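You operate a simulated robot arm through the tools that you are given. There is no shell and no other tool.

The job below is to be done with a simulated robot arm. You get a single attempt, and the scene is never put back.

TASK
Pack the sample jar in the carton and fold both flaps down.
Fine: jar upright in the carton, blue lid seated before the flaps close; no spill. Set down upright: sample jar.

Only the result counts: the job must be done as asked and must still hold three seconds after the hand-in. Knocking over, shifting, dropping, spilling or breaking anything else fails it. Lids that push on must go on centred and level and be pressed home; caps that screw on are set level and turned clockwise until they are tight. Flat cloth is picked up by pressing the open fingertips on it (5 to 10 N) and closing them slowly along it; thin cloth reads only 2 to 8 mm in the jaws.

THE ROBOT
A 7-joint arm with a two-finger gripper on a trunk, on a base that drives. Base frame: it is fixed to the floor where the robot stands at the start and does not move with it; the origin is under the middle of the robot, x ahead of it, y to its left, z up. Readings come in mm, degrees, newtons and seconds.
With the tool pointing down near the work surface it reaches from about 300 to 800 mm from the robot's upright axis, wherever it stands. Its first joint turns from -166.0 to 166.0 degrees. Places, roughly: carton [500, 100, 800]; plain side flap of the carton [400, 100, 1000]; printed side flap of the carton [600, 100, 1000]; rim of the sample jar [500, 400, 900]. Payload 2.45 kg.
Tool frame: the origin (TCP) lies between the finger pads and is the grasp point; the fingertips stand 27 mm ahead of it; z points along the fingers, y is the line along which they close. Largest opening 80 mm; the body of the gripper starts 54 mm behind the TCP.
Orientation is that of the tool frame in the base frame, as [roll, pitch, yaw] about the fixed x, y, z axes, in that order (R = Rz(yaw) Ry(pitch) Rx(roll)). With the fingers straight down and closing along the base's y, the tool's x points along the base's -x, its y along +y and its z along -z.

THE INTERFACE
- The arm moves only by the tool servo_tool. Its arguments are lists of equal length, an entry for each row: "rot": the turn, a rotation vector about the base's x, y, z in units of 180 degrees (1.0 is 180 degrees), a list of three; "travel": the shift along the base's x, y, z in units of 250 mm (1.0 is 250 mm), a list of three; "fingers": the closure, from 0 (fully open) to 1 (shut). In form: {"rot": [[rx, ry, rz], ...], "travel": [[tx, ty, tz], ...], "fingers": [fingers, ...]}. A call has 1 to 20 rows; each row is the pose to reach, as a shift and turn from the pose commanded when the call began. A call with a number of a shift or a turn outside -1 to 1 is refused whole. Rows are played at 5 a second. More than 50 mm and 8.6 degrees between two rows, or a gripper value outside its range, and nothing of the call is played. A pose out of reach is approached as far as the arm can. The call stops where the force on the tool passes 40 N (or 10 N more than at its start, if that is more) or the arm is blocked; 0.2 s more then pass. The fingers move at their own pace (about 153 mm/s each) and stop on an object; they squeeze with about 37 N. The grip force told is the motor's: it shows also when the fingers shut on nothing. Time passes only in rows, and 0.2 s behind the last, so rows that repeat a pose let the fingers close. It gives the time, the measured TCP pose, the force on the tool (base axes), the opening and the grip force at its end, in the units of the frame above (readings bear some noise), with the torque about the TCP (base axes, N m) and any sound that the robot's microphone picked up, and new pictures: "views" is both (left out), scene, wrist or none.
- Cameras (640 x 400 px; columns grow to the right, rows downward): "scene" is now at [57.6, 148.9, 1623.3]; the picture's right is [0.11, -0.99, 0.00], its down [-0.73, -0.08, -0.68] and it looks along [0.68, 0.08, -0.73] (base axes); focal length 263 px, centre (320, 200). "wrist" rides on the gripper at [63, 13, -79] in the tool frame; the picture's right is [-0.19, 0.98, 0.00], its down [-0.72, -0.14, -0.68] and it looks along [-0.67, -0.13, 0.73] (tool axes); focal length 226 px, centre (320, 200). There is no depth. A picture from a camera that has moved, and an enlarged one, comes with that camera's place and axes in the base frame and with its lens.
- slide_trunk(by): slides the trunk up (or, below 0, down) by that many mm; the arm and the scene camera ride with it, the base frame stays. It gives what a move gives, with no picture.
- steer(legs): drives the robot by 1 to 6 legs, each [ahead, turn to the left] in mm and degrees, along the robot's own axes; the way and the turn of a leg run together, so that a leg with both is an arc; at most 1500 mm and 180 degrees a leg. The arm and the cameras ride along, it lands a little off, and it stops where it bumps. It gives what a move gives, and a new picture of the scene camera.
- head_to(pan, tilt): turns the head with the scene camera to pan (to the left, within 120 degrees either way) and tilt (down, from -29 to 69), counted from straight ahead of the robot. It gives what a move gives, and a new picture of the scene camera.
- inspect(camera, box): a new picture of the part [left, top, right, bottom] of that camera's present view, enlarged. The clock stands still meanwhile.
- job_done(): hands the job in; it is judged then, once.

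Nothing tells you exact positions but the pictures and the camera data. Unless the task says otherwise, let go and move clear before handing in.

The tools are called after "Request:" by a JSON object that holds its "method" and its "body". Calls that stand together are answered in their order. servo_tool: Moves the arm, as the interface text tells. Its arguments: {"type":"object","properties":{"rot":{"type":"array","items":{"type":"array","items":{"type":"number"}}},"travel":{"type":"array","items":{"type":"array","items":{"type":"number"}}},"fingers":{"type":"array","items":{"type":"number"}},"views":{"type":"string","enum":["both","scene","wrist","none"]}},"required":["rot","travel","fingers"]} The other tools are called the same way: slide_trunk (by) slides the trunk up or down; steer (legs) drives the base; head_to (pan, tilt) turns the head that bears the scene camera; inspect (camera, box) takes an enlarged picture of a part of a camera's view; job_done () hands the job in.

At the start:

```text
t: 0.0
tool_pos: [524.5, 62.0, 1229.8]
tcp_rot: [-180.0, 0.0, -179.8]
ft_force: [1.1, -0.1, 0.0]
wrist_torque: [-0.01, 0.05, -0.02]
gripper_width: 80.2
finger_force: 0.1
trunk travel left (down, up): [-250.0, 290.0]
robot x, y, heading: [0.0, 0.3, 0.1]
head pan, tilt: [6.5, 47.1]
```

scene: 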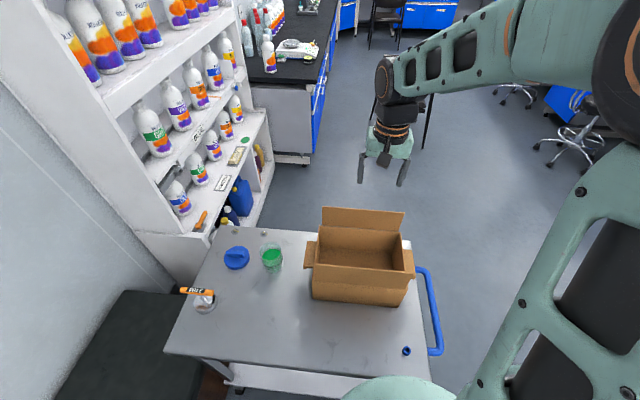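
wrist: 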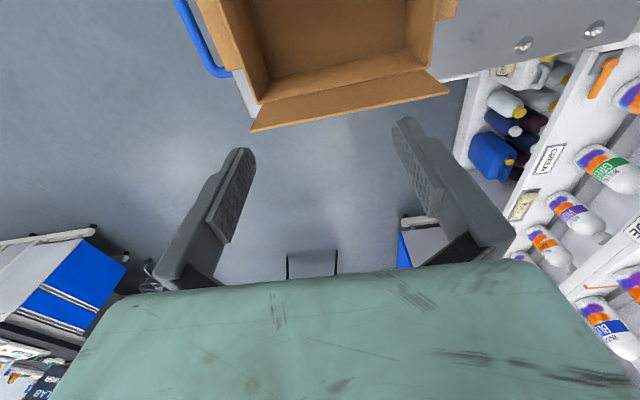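

I see a cart with an open carton on the right, a glass jar with green contents in the middle, a blue lid to its left, and a dish or knob with a marker. I'll look closer before moving anything.

Request:
{"method": "inspect", "body": {"camera": "scene", "box": [160, 200, 320, 320]}}

Request:
{"method": "inspect", "body": {"camera": "scene", "box": [290, 190, 450, 320]}}

```text
3.33 times, centred on (240, 260) of scene
camera zoom: at [57.6, 148.9, 1623.3], right [0.11, -0.99, 0.0], down [-0.73, -0.08, -0.68], along [0.68, 0.08, -0.73], focal length 876 px, centre (587, 0)
```

zoom: 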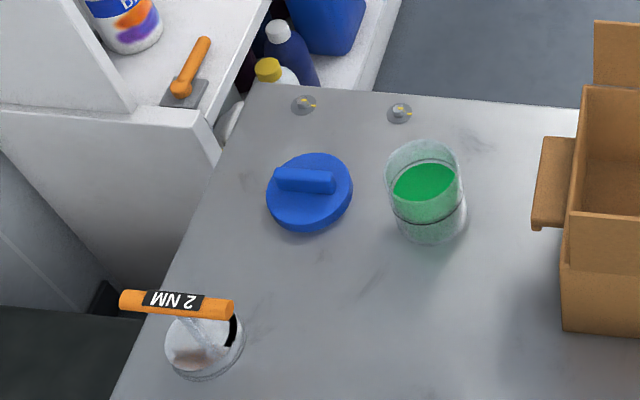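

```text
3.08 times, centred on (370, 255) of scene
camera zoom: at [57.6, 148.9, 1623.3], right [0.11, -0.99, 0.0], down [-0.73, -0.08, -0.68], along [0.68, 0.08, -0.73], focal length 808 px, centre (166, 31)
```

zoom: 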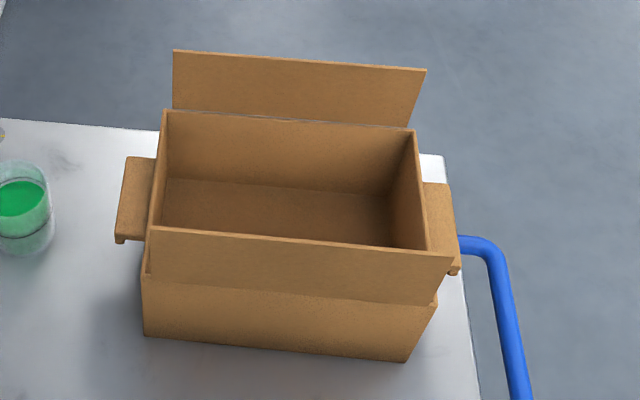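

The jar is open, with the blue lid lying to its left, and the carton has two tall side flaps, one near and one far. I'll bring the wrist camera over for a second viewpoint so I can triangulate.

Request:
{"method": "servo_tool", "body": {"rot": [[0, 0, 0], [0, 0, 0], [0, 0, 0], [0, 0, 0], [0, 0, 0], [0, 0, 0], [0, 0, 0], [0, 0, 0]], "travel": [[-0.0875, 0.125, 0], [-0.175, 0.25, 0], [-0.2625, 0.375, 0], [-0.35, 0.5, 0], [-0.4375, 0.625, 0], [-0.525, 0.75, 0], [-0.6125, 0.875, 0], [-0.7, 1.0, 0]], "fingers": [0, 0, 0, 0, 0, 0, 0, 0]}}

```text
t: 1.8
tool_pos: [348.1, 312.7, 1223.6]
tcp_rot: [-179.7, -0.8, 180.0]
ft_force: [0.7, 0.7, -0.5]
wrist_torque: [-0.02, -0.02, -0.02]
gripper_width: 79.7
finger_force: 0.1
trunk travel left (down, up): [-250.0, 290.0]
robot x, y, heading: [-1.3, 0.7, -0.0]
head pan, tilt: [6.5, 47.1]
camera scene: at [62.2, 144.0, 1631.5], right [0.04, -1.0, 0.0], down [-0.66, -0.03, -0.75], along [0.75, 0.03, -0.66], focal length 263 px, centre (320, 200)
camera wrist: at [286.4, 324.6, 1304.6], right [0.19, 0.98, -0.01], down [0.73, -0.14, 0.67], along [0.66, -0.14, -0.74], focal length 226 px, centre (320, 200)
```

scene: 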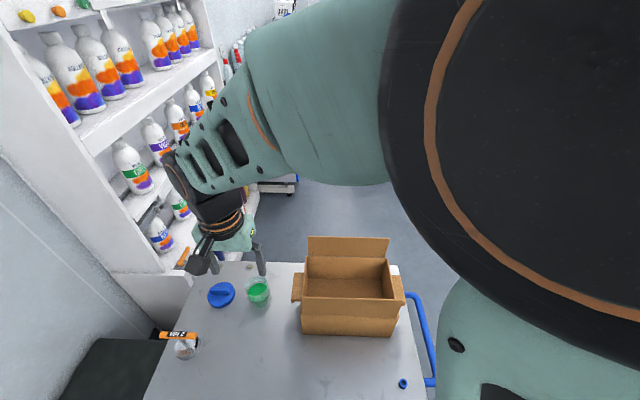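
wrist: 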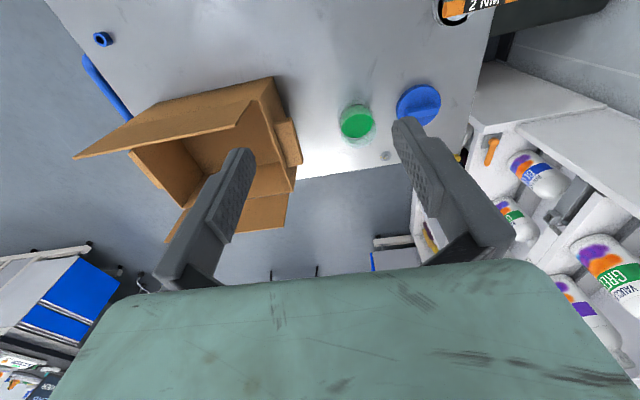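

The wrist camera now shows the jar, lid and carton. I'll zoom in on each for detail.

Request:
{"method": "inspect", "body": {"camera": "wrist", "box": [310, 60, 470, 160]}}

Request:
{"method": "inspect", "body": {"camera": "wrist", "box": [60, 60, 320, 240]}}

Request:
{"method": "inspect", "body": {"camera": "scene", "box": [150, 240, 300, 370]}}

Request:
{"method": "inspect", "body": {"camera": "wrist", "box": [400, 0, 560, 100]}}

Request:
{"method": "inspect", "body": {"camera": "scene", "box": [280, 220, 440, 400]}}

```text
4.00 times, centred on (390, 110) of wrist
camera zoom: at [286.4, 324.6, 1304.6], right [0.19, 0.98, -0.01], down [0.73, -0.14, 0.67], along [0.66, -0.14, -0.74], focal length 904 px, centre (40, 560)
```

zoom: 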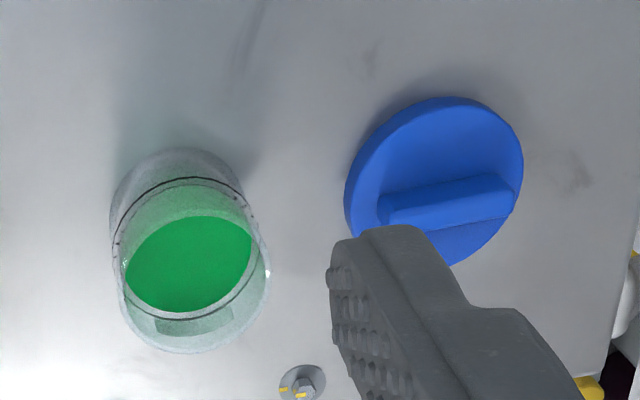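

```text
2.22 times, centred on (190, 150) of wrist
camera zoom: at [286.4, 324.6, 1304.6], right [0.19, 0.98, -0.01], down [0.73, -0.14, 0.67], along [0.66, -0.14, -0.74], focal length 502 px, centre (609, 311)
```

zoom: 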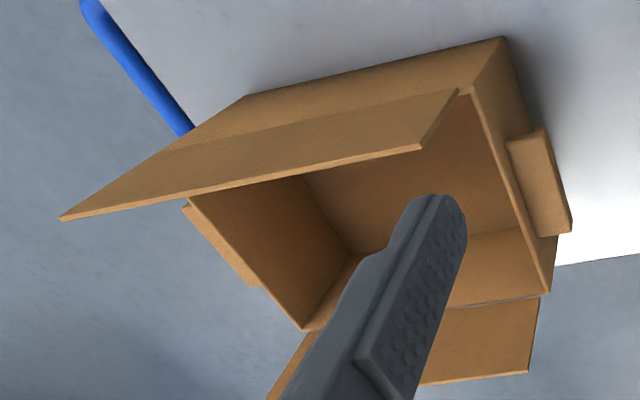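

```text
3.08 times, centred on (225, 305) of scene
camera zoom: at [62.2, 144.0, 1631.5], right [0.04, -1.0, 0.0], down [-0.66, -0.03, -0.75], along [0.75, 0.03, -0.66], focal length 808 px, centre (612, -123)
```

zoom: 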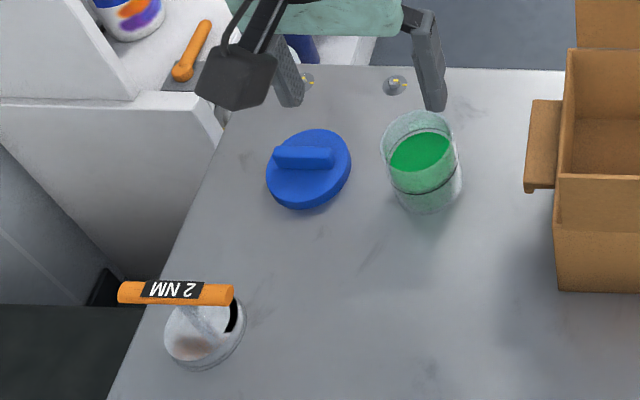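

```text
4.00 times, centred on (480, 50) of wrist
camera zoom: at [286.4, 324.6, 1304.6], right [0.19, 0.98, -0.01], down [0.73, -0.14, 0.67], along [0.66, -0.14, -0.74], focal length 904 px, centre (-320, 800)
```

zoom: 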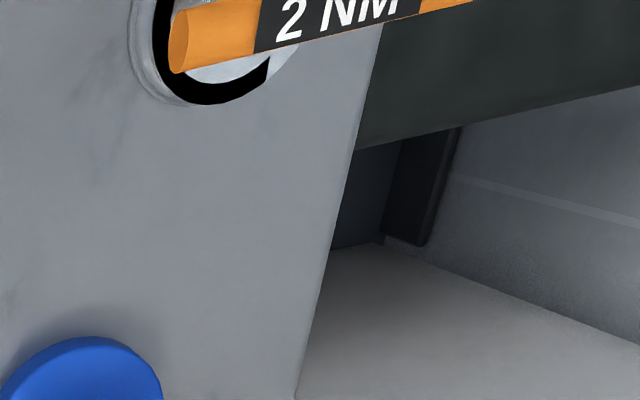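

```text
2.22 times, centred on (360, 310) of scene
camera zoom: at [62.2, 144.0, 1631.5], right [0.04, -1.0, 0.0], down [-0.66, -0.03, -0.75], along [0.75, 0.03, -0.66], focal length 584 px, centre (231, -44)
```

zoom: 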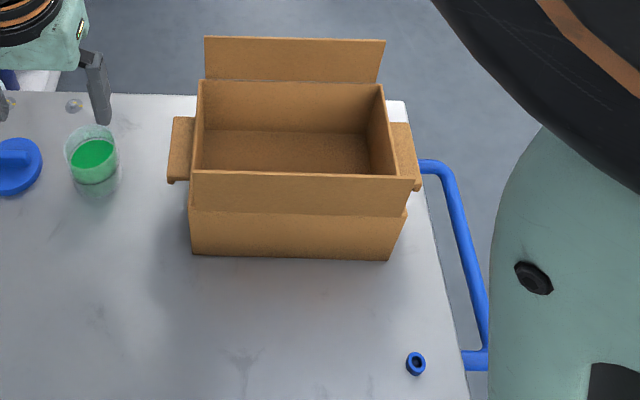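

The rim of the jar triangulates to about (488, 355, 898), its diameter to about 73 mm and the table to about z 802. The carton spans roughly x 390–582, y −57–208, with its top near 931. I'll move above the jar for a precise look.

Request:
{"method": "servo_tool", "body": {"rot": [[0, 0, 0], [0, 0, 0], [0, 0, 0], [0, 0, 0], [0, 0, 0], [0, 0, 0], [0, 0, 0], [0, 0, 0], [0, 0, 0], [0, 0, 0]], "travel": [[0.069, 0.0215, -0.085], [0.138, 0.043, -0.17], [0.207, 0.0645, -0.255], [0.276, 0.086, -0.34], [0.345, 0.1075, -0.425], [0.414, 0.129, -0.51], [0.483, 0.15, -0.595], [0.552, 0.172, -0.68], [0.552, 0.172, -0.68], [0.552, 0.172, -0.68]], "fingers": [0, 0, 0, 0, 0, 0, 0, 0, 0, 0]}}

Request:
{"method": "inspect", "body": {"camera": "wrist", "box": [200, 20, 520, 220]}}

```text
t: 4.0
tool_pos: [485.1, 356.7, 1060.7]
tcp_rot: [180.0, 0.0, -179.8]
ft_force: [-0.4, 0.3, 0.3]
wrist_torque: [-0.01, -0.02, 0.0]
gripper_width: 80.1
finger_force: 0.1
trunk travel left (down, up): [-250.0, 290.0]
robot x, y, heading: [1.1, -2.6, 0.1]
head pan, tilt: [6.5, 47.1]
camera scene: at [57.5, 149.0, 1623.3], right [0.11, -0.99, 0.0], down [-0.73, -0.08, -0.68], along [0.68, 0.08, -0.73], focal length 263 px, centre (320, 200)
camera wrist: at [422.6, 367.7, 1140.8], right [0.19, 0.98, 0.0], down [0.72, -0.14, 0.68], along [0.67, -0.13, -0.73], focal length 226 px, centre (320, 200)
```

scene: 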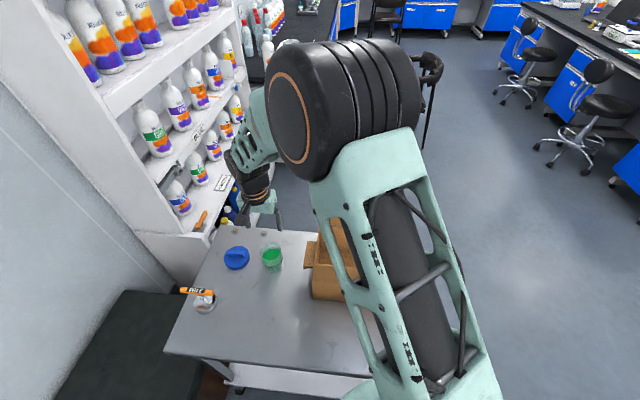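
wrist: 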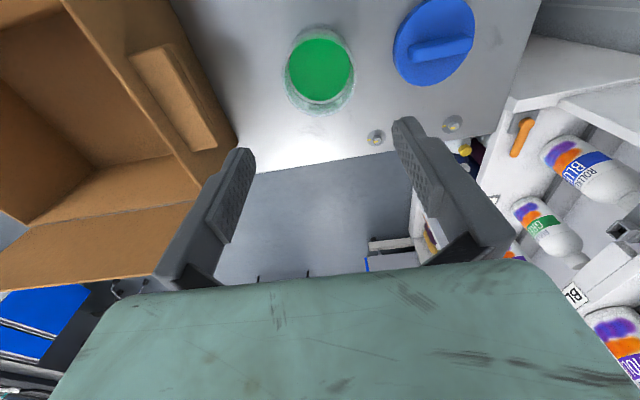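

```text
2.00 times, centred on (360, 120) of wrist
camera zoom: at [422.6, 367.7, 1140.8], right [0.19, 0.98, 0.0], down [0.72, -0.14, 0.68], along [0.67, -0.13, -0.73], focal length 452 px, centre (240, 360)
```

zoom: 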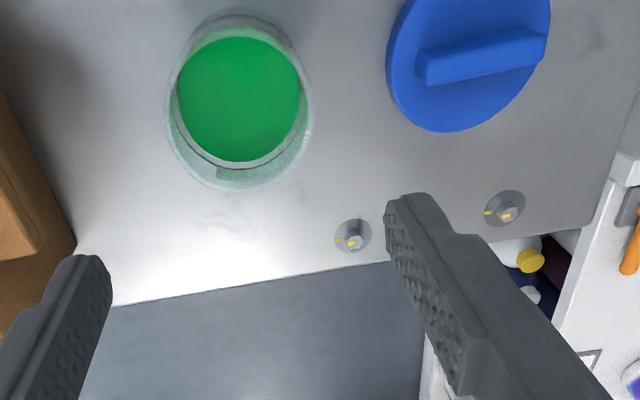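

The jar lies a bit ahead of and below the fingers. I'll zoom in more for its exact centre and diameter.

Request:
{"method": "inspect", "body": {"camera": "wrist", "box": [270, 15, 370, 125]}}

Request:
{"method": "inspect", "body": {"camera": "wrist", "box": [380, 0, 490, 100]}}

Request:
{"method": "inspect", "body": {"camera": "scene", "box": [215, 230, 295, 285]}}

Request:
{"method": "inspect", "body": {"camera": "wrist", "box": [0, 0, 260, 300]}}

```text
3.64 times, centred on (320, 70) of wrist
camera zoom: at [422.6, 367.7, 1140.8], right [0.19, 0.98, 0.0], down [0.72, -0.14, 0.68], along [0.67, -0.13, -0.73], focal length 822 px, centre (320, 673)
```

zoom: 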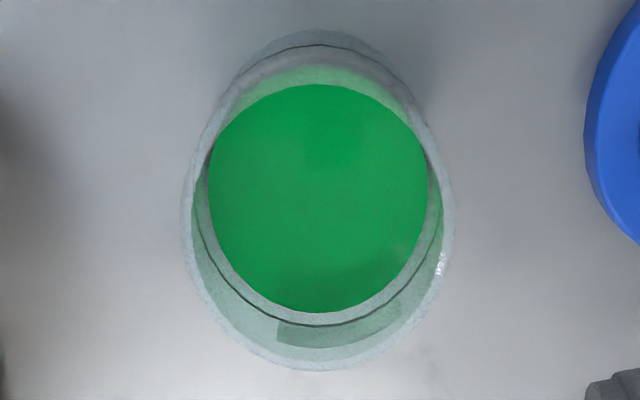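

```text
4.00 times, centred on (435, 50) of wrist
camera zoom: at [422.6, 367.7, 1140.8], right [0.19, 0.98, 0.0], down [0.72, -0.14, 0.68], along [0.67, -0.13, -0.73], focal length 904 px, centre (-140, 800)
```

zoom: 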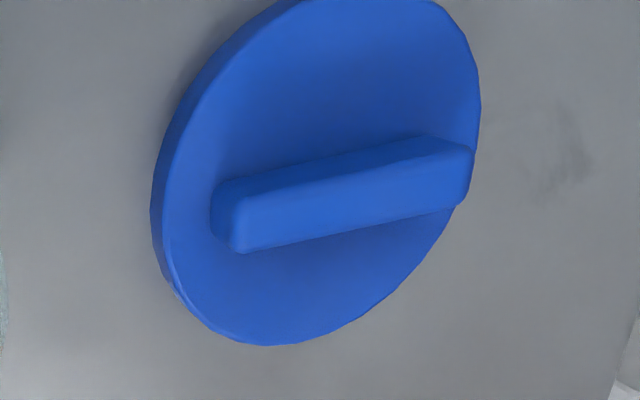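

```text
7.27 times, centred on (255, 258) of scene
camera zoom: at [57.5, 149.0, 1623.3], right [0.11, -0.99, 0.0], down [-0.73, -0.08, -0.68], along [0.68, 0.08, -0.73], focal length 1910 px, centre (793, -218)
```

zoom: 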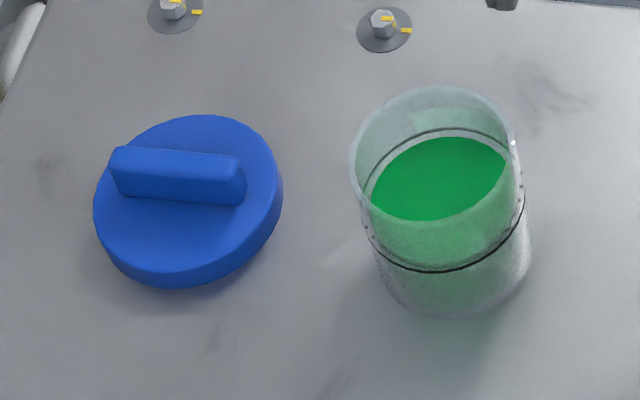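

```text
1.33 times, centred on (130, 150) of wrist
camera zoom: at [422.6, 367.7, 1140.8], right [0.19, 0.98, 0.0], down [0.72, -0.14, 0.68], along [0.67, -0.13, -0.73], focal length 301 px, centre (573, 267)
```

zoom: 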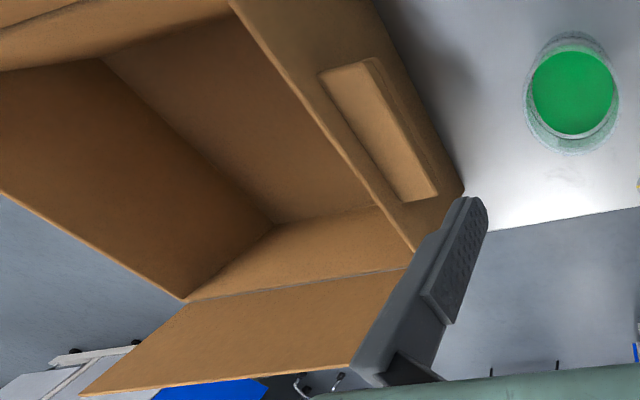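

The jar centre lines up with the tool axis to within about a millimetre, at (486, 354), diameter about 74. I'll go down until the fingertips are just above the rim and check again.

Request:
{"method": "servo_tool", "body": {"rot": [[0, 0, 0], [0, 0, 0], [0, 0, 0], [0, 0, 0], [0, 0, 0], [0, 0, 0], [0, 0, 0]], "travel": [[0, 0, -0.1], [0, 0, -0.2], [0, 0, -0.3], [0, 0, -0.4], [0, 0, -0.47], [0, 0, -0.48], [0, 0, -0.48]], "fingers": [0, 0, 0, 0, 0, 0, 0]}}

Request:
{"method": "inspect", "body": {"camera": "wrist", "box": [200, 40, 440, 200]}}

Request:
{"method": "inspect", "body": {"camera": "scene", "box": [215, 190, 315, 285]}}

```text
t: 5.6
tool_pos: [486.0, 355.2, 940.7]
tcp_rot: [180.0, 0.1, -179.8]
ft_force: [0.1, -0.7, -0.3]
wrist_torque: [-0.03, -0.01, -0.03]
gripper_width: 80.0
finger_force: 0.1
trunk travel left (down, up): [-250.0, 290.0]
robot x, y, heading: [0.4, -2.2, -0.2]
head pan, tilt: [6.5, 47.1]
camera scene: at [57.6, 149.0, 1623.3], right [0.11, -0.99, 0.0], down [-0.73, -0.08, -0.68], along [0.68, 0.08, -0.73], focal length 263 px, centre (320, 200)
camera wrist: at [423.8, 366.4, 1020.7], right [0.19, 0.98, 0.0], down [0.72, -0.14, 0.68], along [0.67, -0.13, -0.73], focal length 226 px, centre (320, 200)
```

scene: 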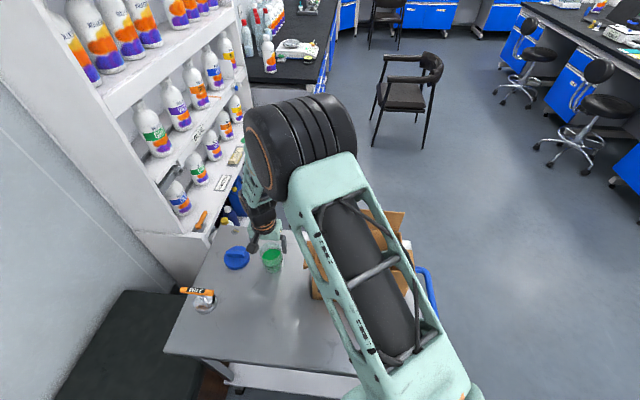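
wrist: 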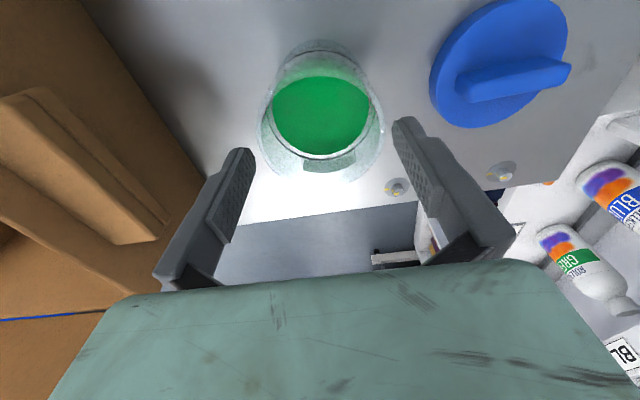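

```text
2.50 times, centred on (320, 120) of wrist
camera zoom: at [423.8, 366.4, 1020.7], right [0.19, 0.98, 0.0], down [0.72, -0.14, 0.68], along [0.67, -0.13, -0.73], focal length 565 px, centre (320, 400)
```

zoom: 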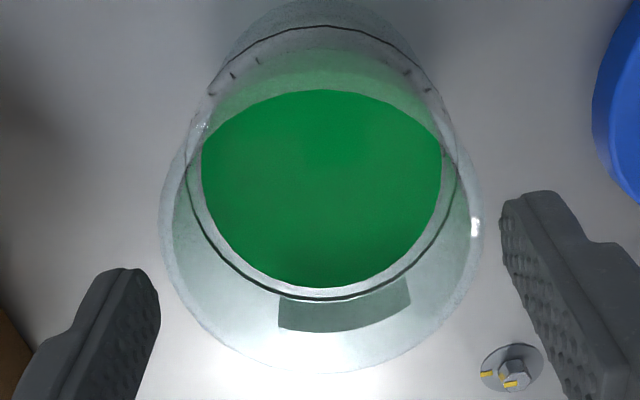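

```text
4.21 times, centred on (265, 238) of scene
camera zoom: at [57.6, 149.0, 1623.3], right [0.11, -0.99, 0.0], down [-0.73, -0.08, -0.68], along [0.68, 0.08, -0.73], focal length 1106 px, centre (552, 42)
```

zoom: 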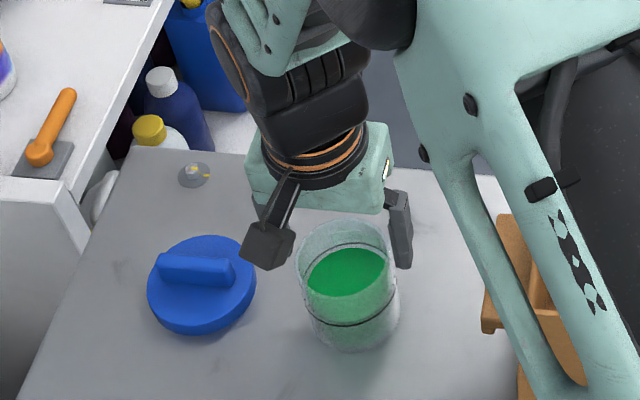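

The jar fits between the fingers: the rim is at z about 907, the diameter about 70, and the centre about 2 mm nearer than the tool. I'll correct that, then lower slowly around the jar.

Request:
{"method": "servo_tool", "body": {"rot": [[0, 0, 0], [0, 0, 0], [0, 0, 0], [0, 0, 0], [0, 0, 0], [0, 0, 0], [0, 0, 0], [0, 0, 0], [0, 0, 0], [0, 0, 0]], "travel": [[-0.008, 0.003, 0], [-0.008, 0.003, -0.04], [-0.008, 0.003, -0.08], [-0.008, 0.003, -0.12], [-0.008, 0.003, -0.16], [-0.008, 0.003, -0.2], [-0.008, 0.003, -0.24], [-0.008, 0.003, -0.276], [-0.008, 0.003, -0.276], [-0.008, 0.003, -0.276]], "fingers": [0, 0, 0, 0, 0, 0, 0, 0, 0, 0]}}

Request:
{"method": "inspect", "body": {"camera": "wrist", "box": [180, 60, 460, 240]}}

Request:
{"method": "inspect", "body": {"camera": "scene", "box": [215, 190, 315, 285]}}

```text
t: 7.8
tool_pos: [484.4, 355.9, 871.8]
tcp_rot: [180.0, 0.0, -179.8]
ft_force: [0.5, 0.4, 0.3]
wrist_torque: [-0.03, 0.0, 0.03]
gripper_width: 80.0
finger_force: 0.1
trunk travel left (down, up): [-250.0, 290.0]
robot x, y, heading: [-0.6, -0.8, -0.1]
head pan, tilt: [6.5, 47.1]
camera scene: at [57.6, 149.0, 1623.3], right [0.11, -0.99, 0.0], down [-0.73, -0.08, -0.68], along [0.68, 0.08, -0.73], focal length 263 px, centre (320, 200)
camera wrist: at [421.1, 367.6, 951.0], right [0.19, 0.98, 0.0], down [0.72, -0.14, 0.68], along [0.67, -0.13, -0.73], focal length 226 px, centre (320, 200)
```

scene: 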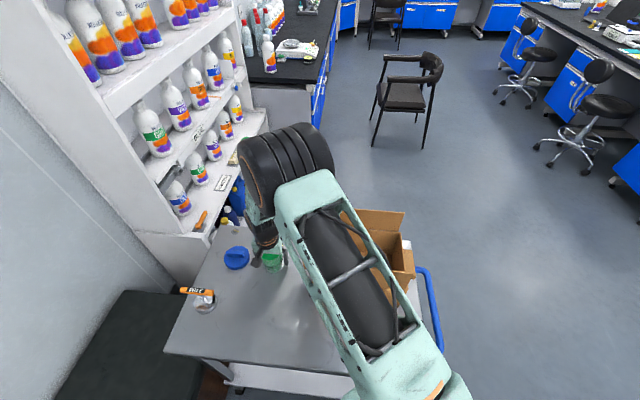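
wrist: 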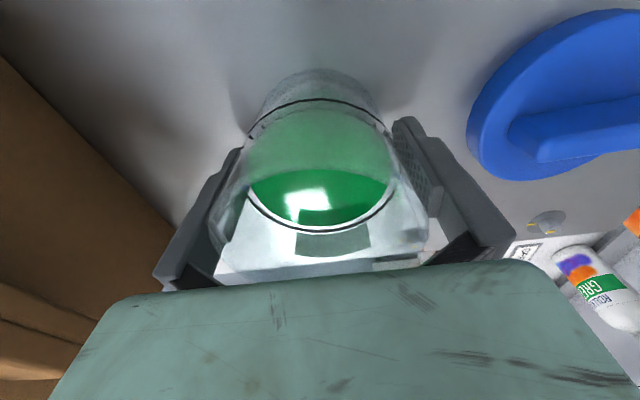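

```text
2.22 times, centred on (320, 150) of wrist
camera zoom: at [421.1, 367.6, 951.0], right [0.19, 0.98, 0.0], down [0.72, -0.14, 0.68], along [0.67, -0.13, -0.73], focal length 502 px, centre (320, 311)
```

zoom: 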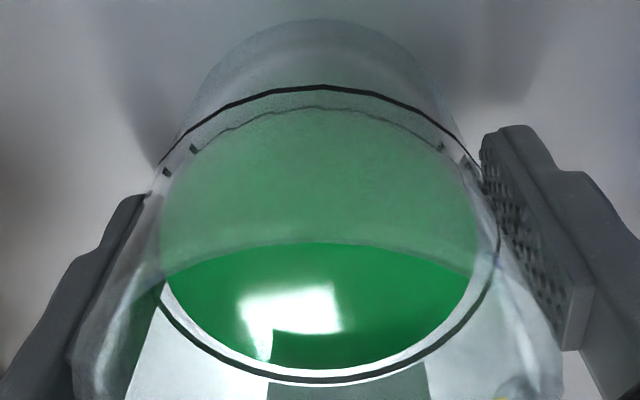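

```text
4.21 times, centred on (265, 238) of scene
camera zoom: at [57.6, 149.0, 1623.3], right [0.11, -0.99, 0.0], down [-0.73, -0.08, -0.68], along [0.68, 0.08, -0.73], focal length 1106 px, centre (552, 42)
```

zoom: 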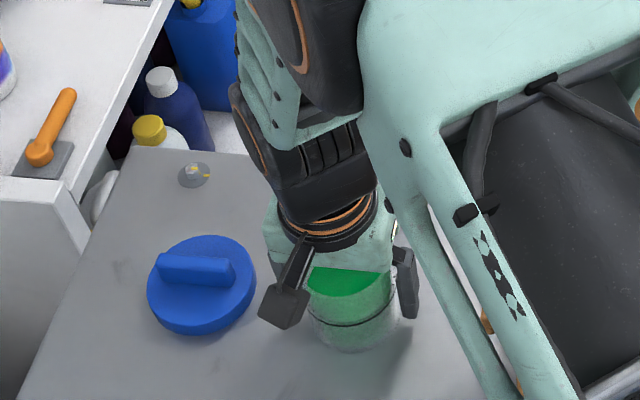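

The fingers straddle the jar without touching it. I'll close them gradually.

Request:
{"method": "servo_tool", "body": {"rot": [[0, 0, 0], [0, 0, 0], [0, 0, 0], [0, 0, 0], [0, 0, 0], [0, 0, 0], [0, 0, 0], [0, 0, 0], [0, 0, 0]], "travel": [[0, 0, 0], [0, 0, 0], [0, 0, 0], [0, 0, 0], [0, 0, 0], [0, 0, 0], [0, 0, 0], [0, 0, 0], [0, 0, 0]], "fingers": [0.03, 0.06, 0.09, 0.12, 0.15, 0.18, 0.25, 0.3, 0.3], "views": "wrist"}}

```text
t: 9.8
tool_pos: [483.8, 355.4, 871.0]
tcp_rot: [-180.0, 0.1, -179.7]
ft_force: [-0.8, -0.8, -3.6]
wrist_torque: [-0.01, -0.03, -0.02]
gripper_width: 64.6
finger_force: 36.8
trunk travel left (down, up): [-250.0, 290.0]
robot x, y, heading: [-1.2, 2.3, 0.2]
head pan, tilt: [6.5, 47.1]
camera wrist: at [421.2, 367.7, 950.9], right [0.19, 0.98, 0.0], down [0.72, -0.14, 0.68], along [0.67, -0.13, -0.73], focal length 226 px, centre (320, 200)
```

wrist: 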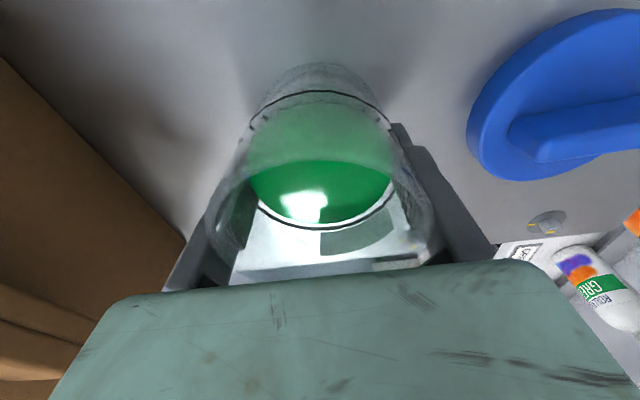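

The jar is gripped, with the width reading 64.6 mm. I'll lift it slowly straight up and check the hold.

Request:
{"method": "servo_tool", "body": {"rot": [[0, 0, 0], [0, 0, 0], [0, 0, 0], [0, 0, 0], [0, 0, 0], [0, 0, 0], [0, 0, 0], [0, 0, 0], [0, 0, 0], [0, 0, 0], [0, 0, 0], [0, 0, 0], [0, 0, 0], [0, 0, 0], [0, 0, 0], [0, 0, 0], [0, 0, 0]], "travel": [[0, 0, 0.01], [0, 0, 0.03], [0, 0, 0.06], [0, 0, 0.1], [0, 0, 0.16], [0, 0, 0.23], [0, 0, 0.31], [0, 0, 0.4], [0, 0, 0.5], [0, 0, 0.6], [0, 0, 0.7], [0, 0, 0.79], [0, 0, 0.87], [0, 0, 0.93], [0, 0, 0.97], [0, 0, 1.0], [0, 0, 1.0]], "fingers": [0.3, 0.3, 0.3, 0.3, 0.3, 0.3, 0.3, 0.3, 0.3, 0.3, 0.3, 0.3, 0.3, 0.3, 0.3, 0.3, 0.3]}}

```text
t: 13.4
tool_pos: [486.0, 354.1, 1120.8]
tcp_rot: [-180.0, -0.1, -179.9]
ft_force: [1.1, -0.2, -2.9]
wrist_torque: [-0.02, -0.02, 0.01]
gripper_width: 64.3
finger_force: 36.9
trunk travel left (down, up): [-250.0, 290.0]
robot x, y, heading: [-3.1, -1.6, 0.1]
head pan, tilt: [6.5, 47.1]
camera scene: at [57.9, 149.2, 1623.2], right [0.11, -0.99, 0.0], down [-0.73, -0.08, -0.68], along [0.68, 0.08, -0.73], focal length 263 px, centre (320, 200)
camera wrist: at [422.3, 367.6, 1200.7], right [0.19, 0.98, 0.0], down [0.72, -0.14, 0.68], along [0.67, -0.13, -0.73], focal length 226 px, centre (320, 200)
```

scene: 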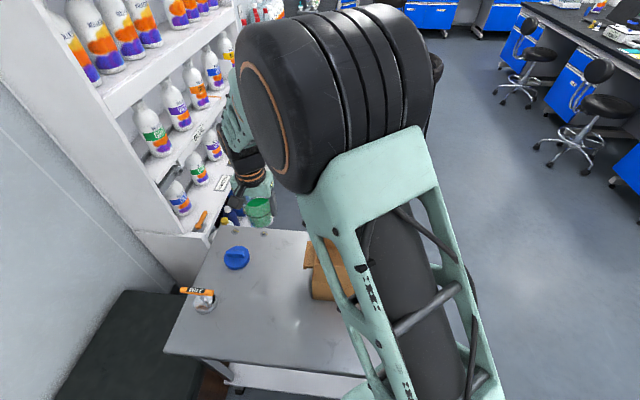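
wrist: 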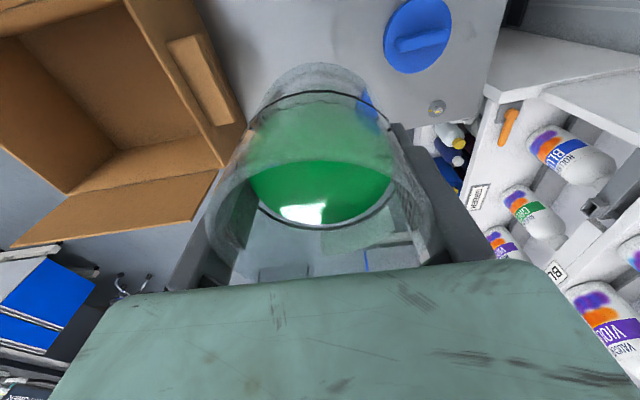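

The jar is lifted, level and secure. I'll inspect the carton from here to pin down where to set the jar.

Request:
{"method": "inspect", "body": {"camera": "wrist", "box": [0, 0, 260, 250]}}

```text
1.60 times, centred on (130, 125) of wrist
camera zoom: at [422.3, 367.6, 1200.7], right [0.19, 0.98, 0.0], down [0.72, -0.14, 0.68], along [0.67, -0.13, -0.73], focal length 362 px, centre (624, 320)
```

zoom: 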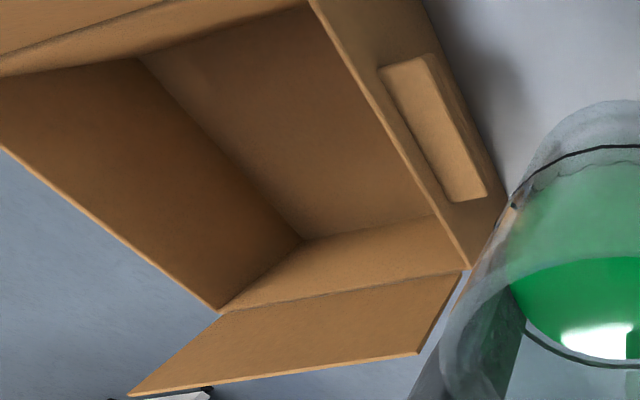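

The carton's inside runs to about x 389–571 and y −53–208, so its centre is near (482, 77). I'll carry the jar over smoothly and slightly higher, with gentle acceleration.

Request:
{"method": "servo_tool", "body": {"rot": [[0, 0, 0], [0, 0, 0], [0, 0, 0], [0, 0, 0], [0, 0, 0], [0, 0, 0], [0, 0, 0], [0, 0, 0], [0, 0, 0], [0, 0, 0], [0, 0, 0], [0, 0, 0], [0, 0, 0], [0, 0, 0], [0, 0, 0], [0, 0, 0], [0, 0, 0], [0, 0, 0], [0, 0, 0], [0, 0, 0]], "travel": [[0, 0, 0.04], [0, -0.005, 0.08], [0, -0.015, 0.12], [0, -0.035, 0.15], [0, -0.065, 0.17], [0, -0.105, 0.18], [0, -0.155, 0.18], [0, -0.21, 0.18], [0, -0.27, 0.18], [0, -0.335, 0.18], [0, -0.4, 0.18], [0, -0.465, 0.18], [0, -0.53, 0.18], [0, -0.59, 0.18], [0, -0.645, 0.18], [0, -0.69, 0.18], [0, -0.725, 0.18], [0, -0.75, 0.18], [0, -0.765, 0.18], [0, -0.77, 0.18]], "fingers": [0.3, 0.3, 0.3, 0.3, 0.3, 0.3, 0.3, 0.3, 0.3, 0.3, 0.3, 0.3, 0.3, 0.3, 0.3, 0.3, 0.3, 0.3, 0.3, 0.3]}}

```text
t: 17.6
tool_pos: [484.1, 164.0, 1165.8]
tcp_rot: [179.9, 0.0, -179.9]
ft_force: [0.3, 0.0, -3.3]
wrist_torque: [-0.01, -0.03, -0.01]
gripper_width: 64.0
finger_force: 36.8
trunk travel left (down, up): [-250.0, 290.0]
robot x, y, heading: [1.2, 0.8, 0.2]
head pan, tilt: [6.5, 47.1]
camera scene: at [57.8, 149.0, 1623.3], right [0.11, -0.99, 0.0], down [-0.73, -0.08, -0.68], along [0.68, 0.08, -0.73], focal length 263 px, centre (320, 200)
camera wrist: at [421.8, 175.3, 1245.6], right [0.19, 0.98, 0.0], down [0.72, -0.14, 0.68], along [0.67, -0.13, -0.73], focal length 226 px, centre (320, 200)
```

scene: 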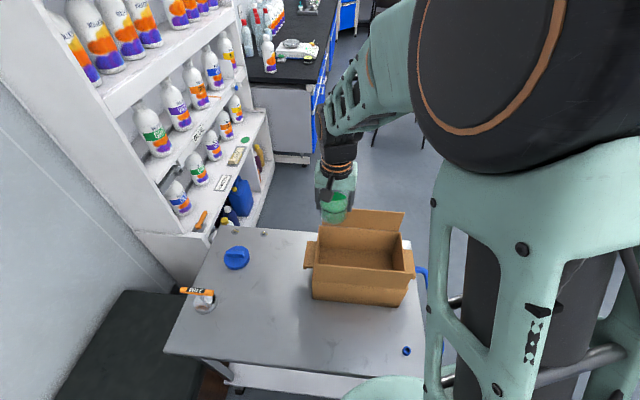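
wrist: 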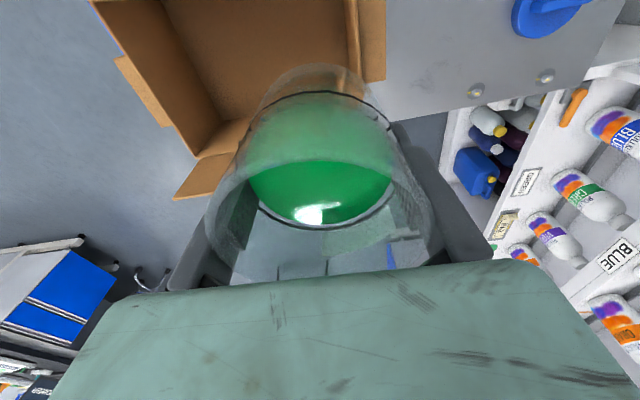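

Still level and clear of everything. I'll continue to above the carton's middle, at y about 79.

Request:
{"method": "servo_tool", "body": {"rot": [[0, 0, 0], [0, 0, 0], [0, 0, 0], [0, 0, 0], [0, 0, 0], [0, 0, 0], [0, 0, 0], [0, 0, 0], [0, 0, 0], [0, 0, 0], [0, 0, 0]], "travel": [[0, -0.01, 0], [0, -0.03, 0], [0, -0.065, 0], [0, -0.115, 0], [0, -0.17, 0], [0, -0.225, 0], [0, -0.275, 0], [0, -0.31, 0], [0, -0.33, 0], [0, -0.34, 0], [0, -0.34, 0]], "fingers": [0.3, 0.3, 0.3, 0.3, 0.3, 0.3, 0.3, 0.3, 0.3, 0.3, 0.3]}}

Request:
{"method": "inspect", "body": {"camera": "scene", "box": [280, 160, 440, 320]}}

```text
t: 20.0
tool_pos: [485.1, 76.5, 1164.9]
tcp_rot: [-180.0, 0.0, -179.9]
ft_force: [-0.6, -0.7, -3.3]
wrist_torque: [0.02, -0.01, 0.02]
gripper_width: 63.8
finger_force: 37.3
trunk travel left (down, up): [-250.0, 290.0]
robot x, y, heading: [1.3, -1.6, -0.1]
head pan, tilt: [6.5, 47.1]
camera scene: at [57.8, 148.9, 1623.3], right [0.11, -0.99, 0.0], down [-0.73, -0.08, -0.68], along [0.68, 0.08, -0.73], focal length 263 px, centre (320, 200)
camera wrist: at [422.0, 89.5, 1246.0], right [0.19, 0.98, 0.0], down [0.72, -0.14, 0.68], along [0.67, -0.13, -0.73], focal length 226 px, centre (320, 200)
```

scene: 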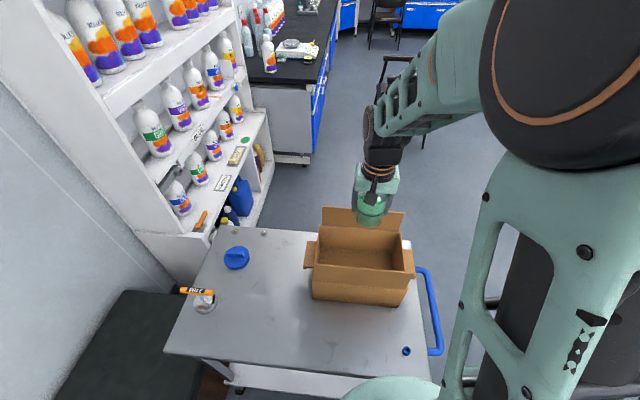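
wrist: 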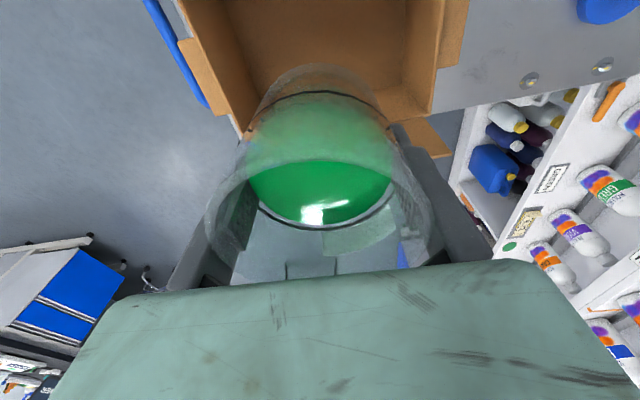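

```text
2.50 times, centred on (360, 240) of scene
camera zoom: at [57.8, 148.9, 1623.3], right [0.11, -0.99, 0.0], down [-0.73, -0.08, -0.68], along [0.68, 0.08, -0.73], focal length 657 px, centre (220, 100)
```

zoom: 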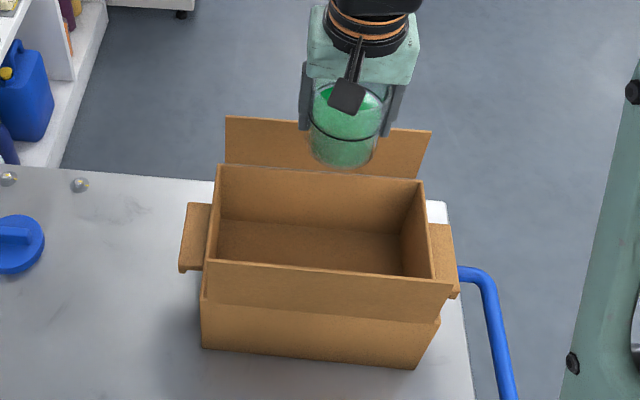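

The jar is directly over the open carton. I'll lower it between the flaps, stopping about 50 mm above the floor to check.

Request:
{"method": "servo_tool", "body": {"rot": [[0, 0, 0], [0, 0, 0], [0, 0, 0], [0, 0, 0], [0, 0, 0], [0, 0, 0], [0, 0, 0], [0, 0, 0], [0, 0, 0], [0, 0, 0], [0, 0, 0], [0, 0, 0], [0, 0, 0], [0, 0, 0], [0, 0, 0], [0, 0, 0], [0, 0, 0], [0, 0, 0]], "travel": [[0, 0, -0.01], [0, 0, -0.03], [0, 0, -0.06], [0, 0, -0.11], [0, 0, -0.17], [0, 0, -0.24], [0, 0, -0.32], [0, 0, -0.4], [0, 0, -0.48], [0, 0, -0.56], [0, 0, -0.64], [0, 0, -0.72], [0, 0, -0.8], [0, 0, -0.86], [0, 0, -0.91], [0, 0, -0.94], [0, 0, -0.96], [0, 0, -0.96]], "fingers": [0.3, 0.3, 0.3, 0.3, 0.3, 0.3, 0.3, 0.3, 0.3, 0.3, 0.3, 0.3, 0.3, 0.3, 0.3, 0.3, 0.3, 0.3]}}

Request:
{"method": "inspect", "body": {"camera": "scene", "box": [280, 160, 440, 320]}}

```text
t: 23.8
tool_pos: [484.8, 77.6, 924.5]
tcp_rot: [-180.0, 0.0, -179.8]
ft_force: [0.8, -0.7, -2.9]
wrist_torque: [0.02, 0.0, 0.03]
gripper_width: 63.4
finger_force: 36.9
trunk travel left (down, up): [-250.0, 290.0]
robot x, y, heading: [3.0, -1.3, -0.0]
head pan, tilt: [6.5, 47.1]
camera scene: at [57.9, 148.9, 1623.3], right [0.11, -0.99, 0.0], down [-0.73, -0.08, -0.68], along [0.68, 0.08, -0.73], focal length 263 px, centre (320, 200)
camera wrist: at [422.6, 89.4, 1005.4], right [0.19, 0.98, 0.0], down [0.72, -0.14, 0.68], along [0.67, -0.13, -0.73], focal length 226 px, centre (320, 200)
```

scene: 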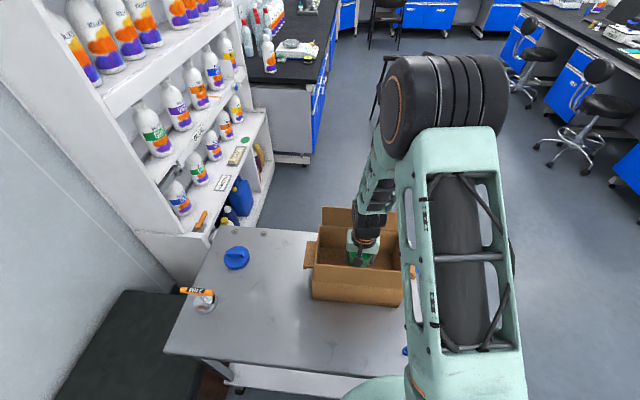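
wrist: 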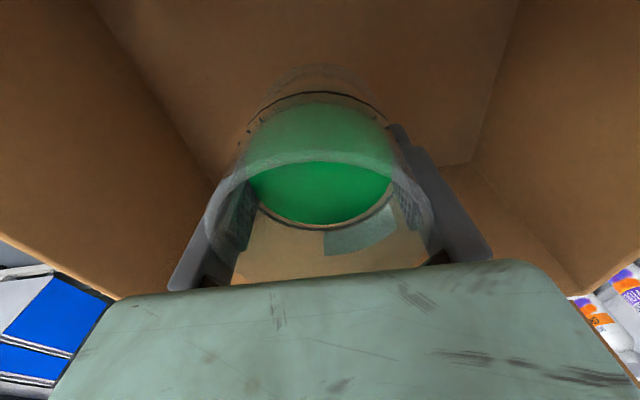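

```text
2.50 times, centred on (360, 240) of scene
camera zoom: at [57.9, 148.9, 1623.3], right [0.11, -0.99, 0.0], down [-0.73, -0.08, -0.68], along [0.68, 0.08, -0.73], focal length 657 px, centre (220, 100)
```

zoom: 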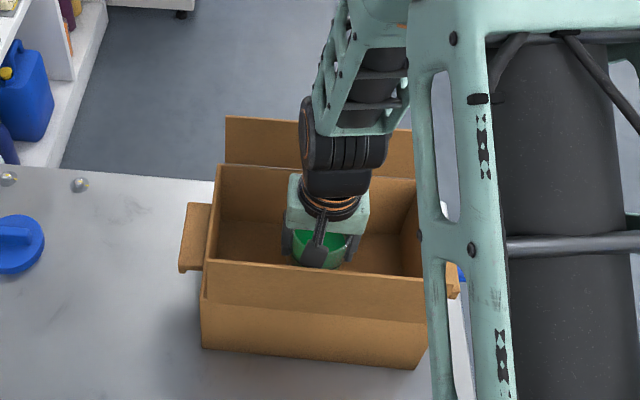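

Everything is clear. I'll lower slowly toward the carton floor, with contact expected near TCP z 875.

Request:
{"method": "servo_tool", "body": {"rot": [[0, 0, 0], [0, 0, 0], [0, 0, 0], [0, 0, 0], [0, 0, 0], [0, 0, 0], [0, 0, 0]], "travel": [[0, 0, -0.03], [0, 0, -0.07], [0, 0, -0.11], [0, 0, -0.14], [0, 0, -0.165], [0, 0, -0.18], [0, 0, -0.184]], "fingers": [0.3, 0.3, 0.3, 0.3, 0.3, 0.3, 0.3], "views": "wrist"}}

```text
t: 25.4
tool_pos: [484.7, 77.4, 880.4]
tcp_rot: [-180.0, 0.0, -179.8]
ft_force: [0.0, 0.6, -3.9]
wrist_torque: [-0.01, -0.02, 0.0]
gripper_width: 63.1
finger_force: 37.4
trunk travel left (down, up): [-250.0, 290.0]
robot x, y, heading: [3.1, 4.1, 0.1]
head pan, tilt: [6.5, 47.1]
camera wrist: at [422.1, 89.8, 959.3], right [0.19, 0.98, 0.0], down [0.72, -0.14, 0.68], along [0.67, -0.13, -0.73], focal length 226 px, centre (320, 200)
```

wrist: 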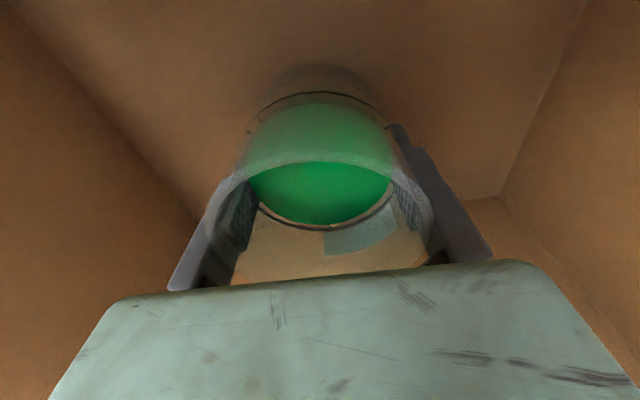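

No contact yet. I'll step down in millimetres.

Request:
{"method": "servo_tool", "body": {"rot": [[0, 0, 0], [0, 0, 0], [0, 0, 0], [0, 0, 0]], "travel": [[0, 0, -0.004], [0, 0, -0.008], [0, 0, -0.012], [0, 0, -0.012]], "fingers": [0.3, 0.3, 0.3, 0.3], "views": "none"}}

```text
t: 26.4
tool_pos: [484.3, 77.3, 877.6]
tcp_rot: [-180.0, 0.0, -179.8]
ft_force: [0.2, 0.6, -2.7]
wrist_torque: [-0.01, 0.0, -0.04]
gripper_width: 63.2
finger_force: 37.4
trunk travel left (down, up): [-250.0, 290.0]
robot x, y, heading: [2.5, -3.3, 0.0]
head pan, tilt: [6.5, 47.1]
```

Request:
{"method": "servo_tool", "body": {"rot": [[0, 0, 0], [0, 0, 0], [0, 0, 0]], "travel": [[0, 0, -0.004], [0, 0, -0.008], [0, 0, -0.008]], "fingers": [0.3, 0.3, 0.3], "views": "none"}}

```text
t: 27.2
tool_pos: [484.9, 77.5, 875.3]
tcp_rot: [-179.9, 0.1, -179.8]
ft_force: [1.4, -0.1, -3.3]
wrist_torque: [0.0, 0.02, 0.0]
gripper_width: 63.2
finger_force: 36.8
trunk travel left (down, up): [-250.0, 290.0]
robot x, y, heading: [2.7, -1.7, -0.0]
head pan, tilt: [6.5, 47.1]
```

Still hanging free with about 3 N on the tool, so I'll keep going down by 1 mm steps.

Request:
{"method": "servo_tool", "body": {"rot": [[0, 0, 0], [0, 0, 0], [0, 0, 0]], "travel": [[0, 0, -0.004], [0, 0, -0.007], [0, 0, -0.007]], "fingers": [0.3, 0.3, 0.3], "views": "none"}}

```text
t: 28.0
tool_pos: [483.7, 78.3, 874.8]
tcp_rot: [-180.0, 0.1, -179.8]
ft_force: [-1.9, 0.3, 15.9]
wrist_torque: [0.13, 0.71, -0.05]
gripper_width: 63.1
finger_force: 37.4
trunk travel left (down, up): [-250.0, 290.0]
robot x, y, heading: [1.9, 4.9, 0.1]
head pan, tilt: [6.5, 47.1]
```

The jar touched the floor at TCP z about 874.8. I'll relieve the pressure slightly, then open slowly.

Request:
{"method": "servo_tool", "body": {"rot": [[0, 0, 0], [0, 0, 0], [0, 0, 0], [0, 0, 0], [0, 0, 0], [0, 0, 0], [0, 0, 0], [0, 0, 0], [0, 0, 0]], "travel": [[0, 0, 0.003], [0, 0, 0.003], [0, 0, 0.003], [0, 0, 0.003], [0, 0, 0.003], [0, 0, 0.003], [0, 0, 0.003], [0, 0, 0.003], [0, 0, 0.003]], "fingers": [0.3, 0.22, 0.2, 0.17, 0.14, 0.1, 0.05, 0, 0], "views": "wrist"}}

Request:
{"method": "inspect", "body": {"camera": "wrist", "box": [180, 40, 480, 240]}}

```text
t: 30.0
tool_pos: [483.9, 77.5, 874.3]
tcp_rot: [-179.9, -0.1, -179.8]
ft_force: [-0.5, 0.0, 0.9]
wrist_torque: [-0.02, 0.0, -0.02]
gripper_width: 79.9
finger_force: 0.2
trunk travel left (down, up): [-250.0, 290.0]
robot x, y, heading: [2.4, -1.2, -0.3]
head pan, tilt: [6.5, 47.1]
camera wrist: at [421.9, 90.1, 954.2], right [0.19, 0.98, 0.0], down [0.72, -0.14, 0.68], along [0.67, -0.13, -0.73], focal length 226 px, centre (320, 200)
```

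wrist: 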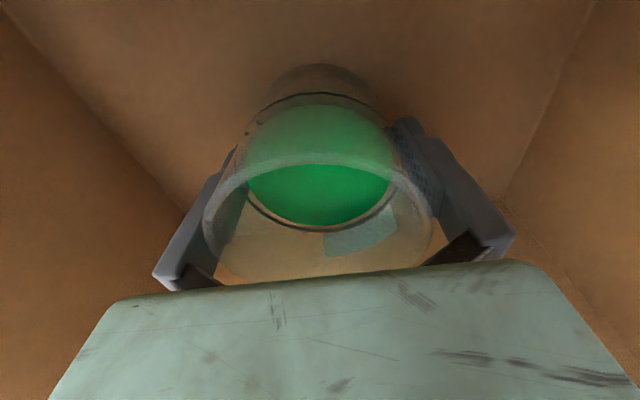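

```text
2.00 times, centred on (330, 140) of wrist
camera zoom: at [421.9, 90.1, 954.2], right [0.19, 0.98, 0.0], down [0.72, -0.14, 0.68], along [0.67, -0.13, -0.73], focal length 452 px, centre (300, 320)
```

zoom: 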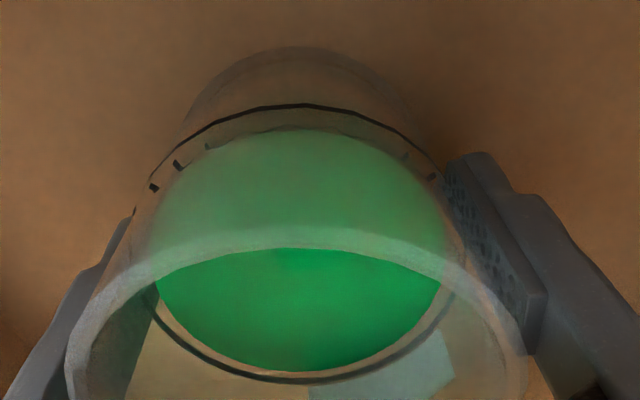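

The jar stands free and upright. I'll withdraw straight up with the fingers open, pausing to measure the rim centre.

Request:
{"method": "servo_tool", "body": {"rot": [[0, 0, 0], [0, 0, 0], [0, 0, 0], [0, 0, 0], [0, 0, 0], [0, 0, 0], [0, 0, 0], [0, 0, 0], [0, 0, 0]], "travel": [[0, 0, 0.02], [0, 0, 0.06], [0, 0, 0.1], [0, 0, 0.15], [0, 0, 0.2], [0, 0, 0.28], [0, 0, 0.36], [0, 0, 0.4], [0, 0, 0.4]], "fingers": [0, 0, 0, 0, 0, 0, 0, 0, 0]}}

Request:
{"method": "inspect", "body": {"camera": "wrist", "box": [220, 20, 440, 180]}}

```text
t: 32.0
tool_pos: [485.4, 77.7, 974.1]
tcp_rot: [179.9, 0.0, -179.8]
ft_force: [0.3, 0.8, 0.4]
wrist_torque: [0.0, -0.01, 0.0]
gripper_width: 80.1
finger_force: 0.1
trunk travel left (down, up): [-250.0, 290.0]
robot x, y, heading: [-0.1, -2.1, 0.1]
head pan, tilt: [6.5, 47.1]
camera scene: at [57.7, 148.9, 1623.3], right [0.11, -0.99, 0.0], down [-0.73, -0.08, -0.68], along [0.68, 0.08, -0.73], focal length 263 px, centre (320, 200)
camera wrist: at [422.8, 89.7, 1053.9], right [0.19, 0.98, 0.0], down [0.72, -0.14, 0.68], along [0.67, -0.13, -0.73], focal length 226 px, centre (320, 200)
```

scene: 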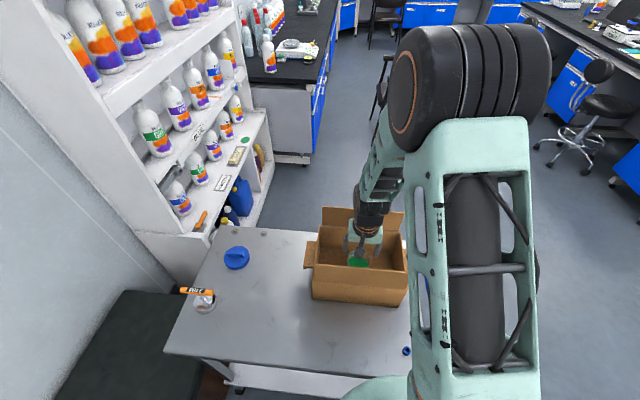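
wrist: 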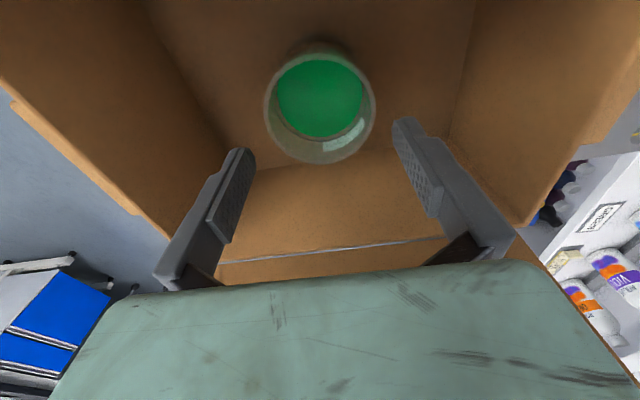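

```text
2.50 times, centred on (330, 100) of wrist
camera zoom: at [422.8, 89.7, 1053.9], right [0.19, 0.98, 0.0], down [0.72, -0.14, 0.68], along [0.67, -0.13, -0.73], focal length 565 px, centre (295, 450)
```

zoom: 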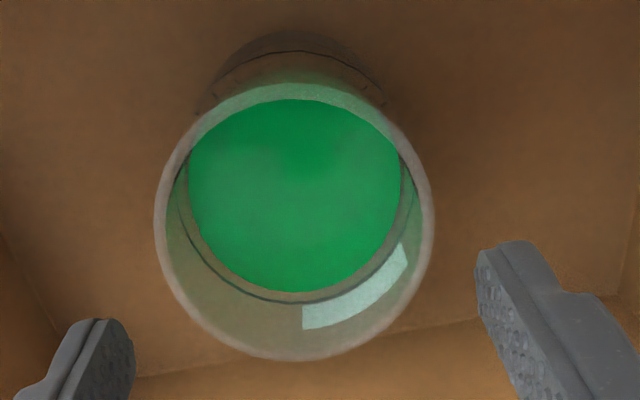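

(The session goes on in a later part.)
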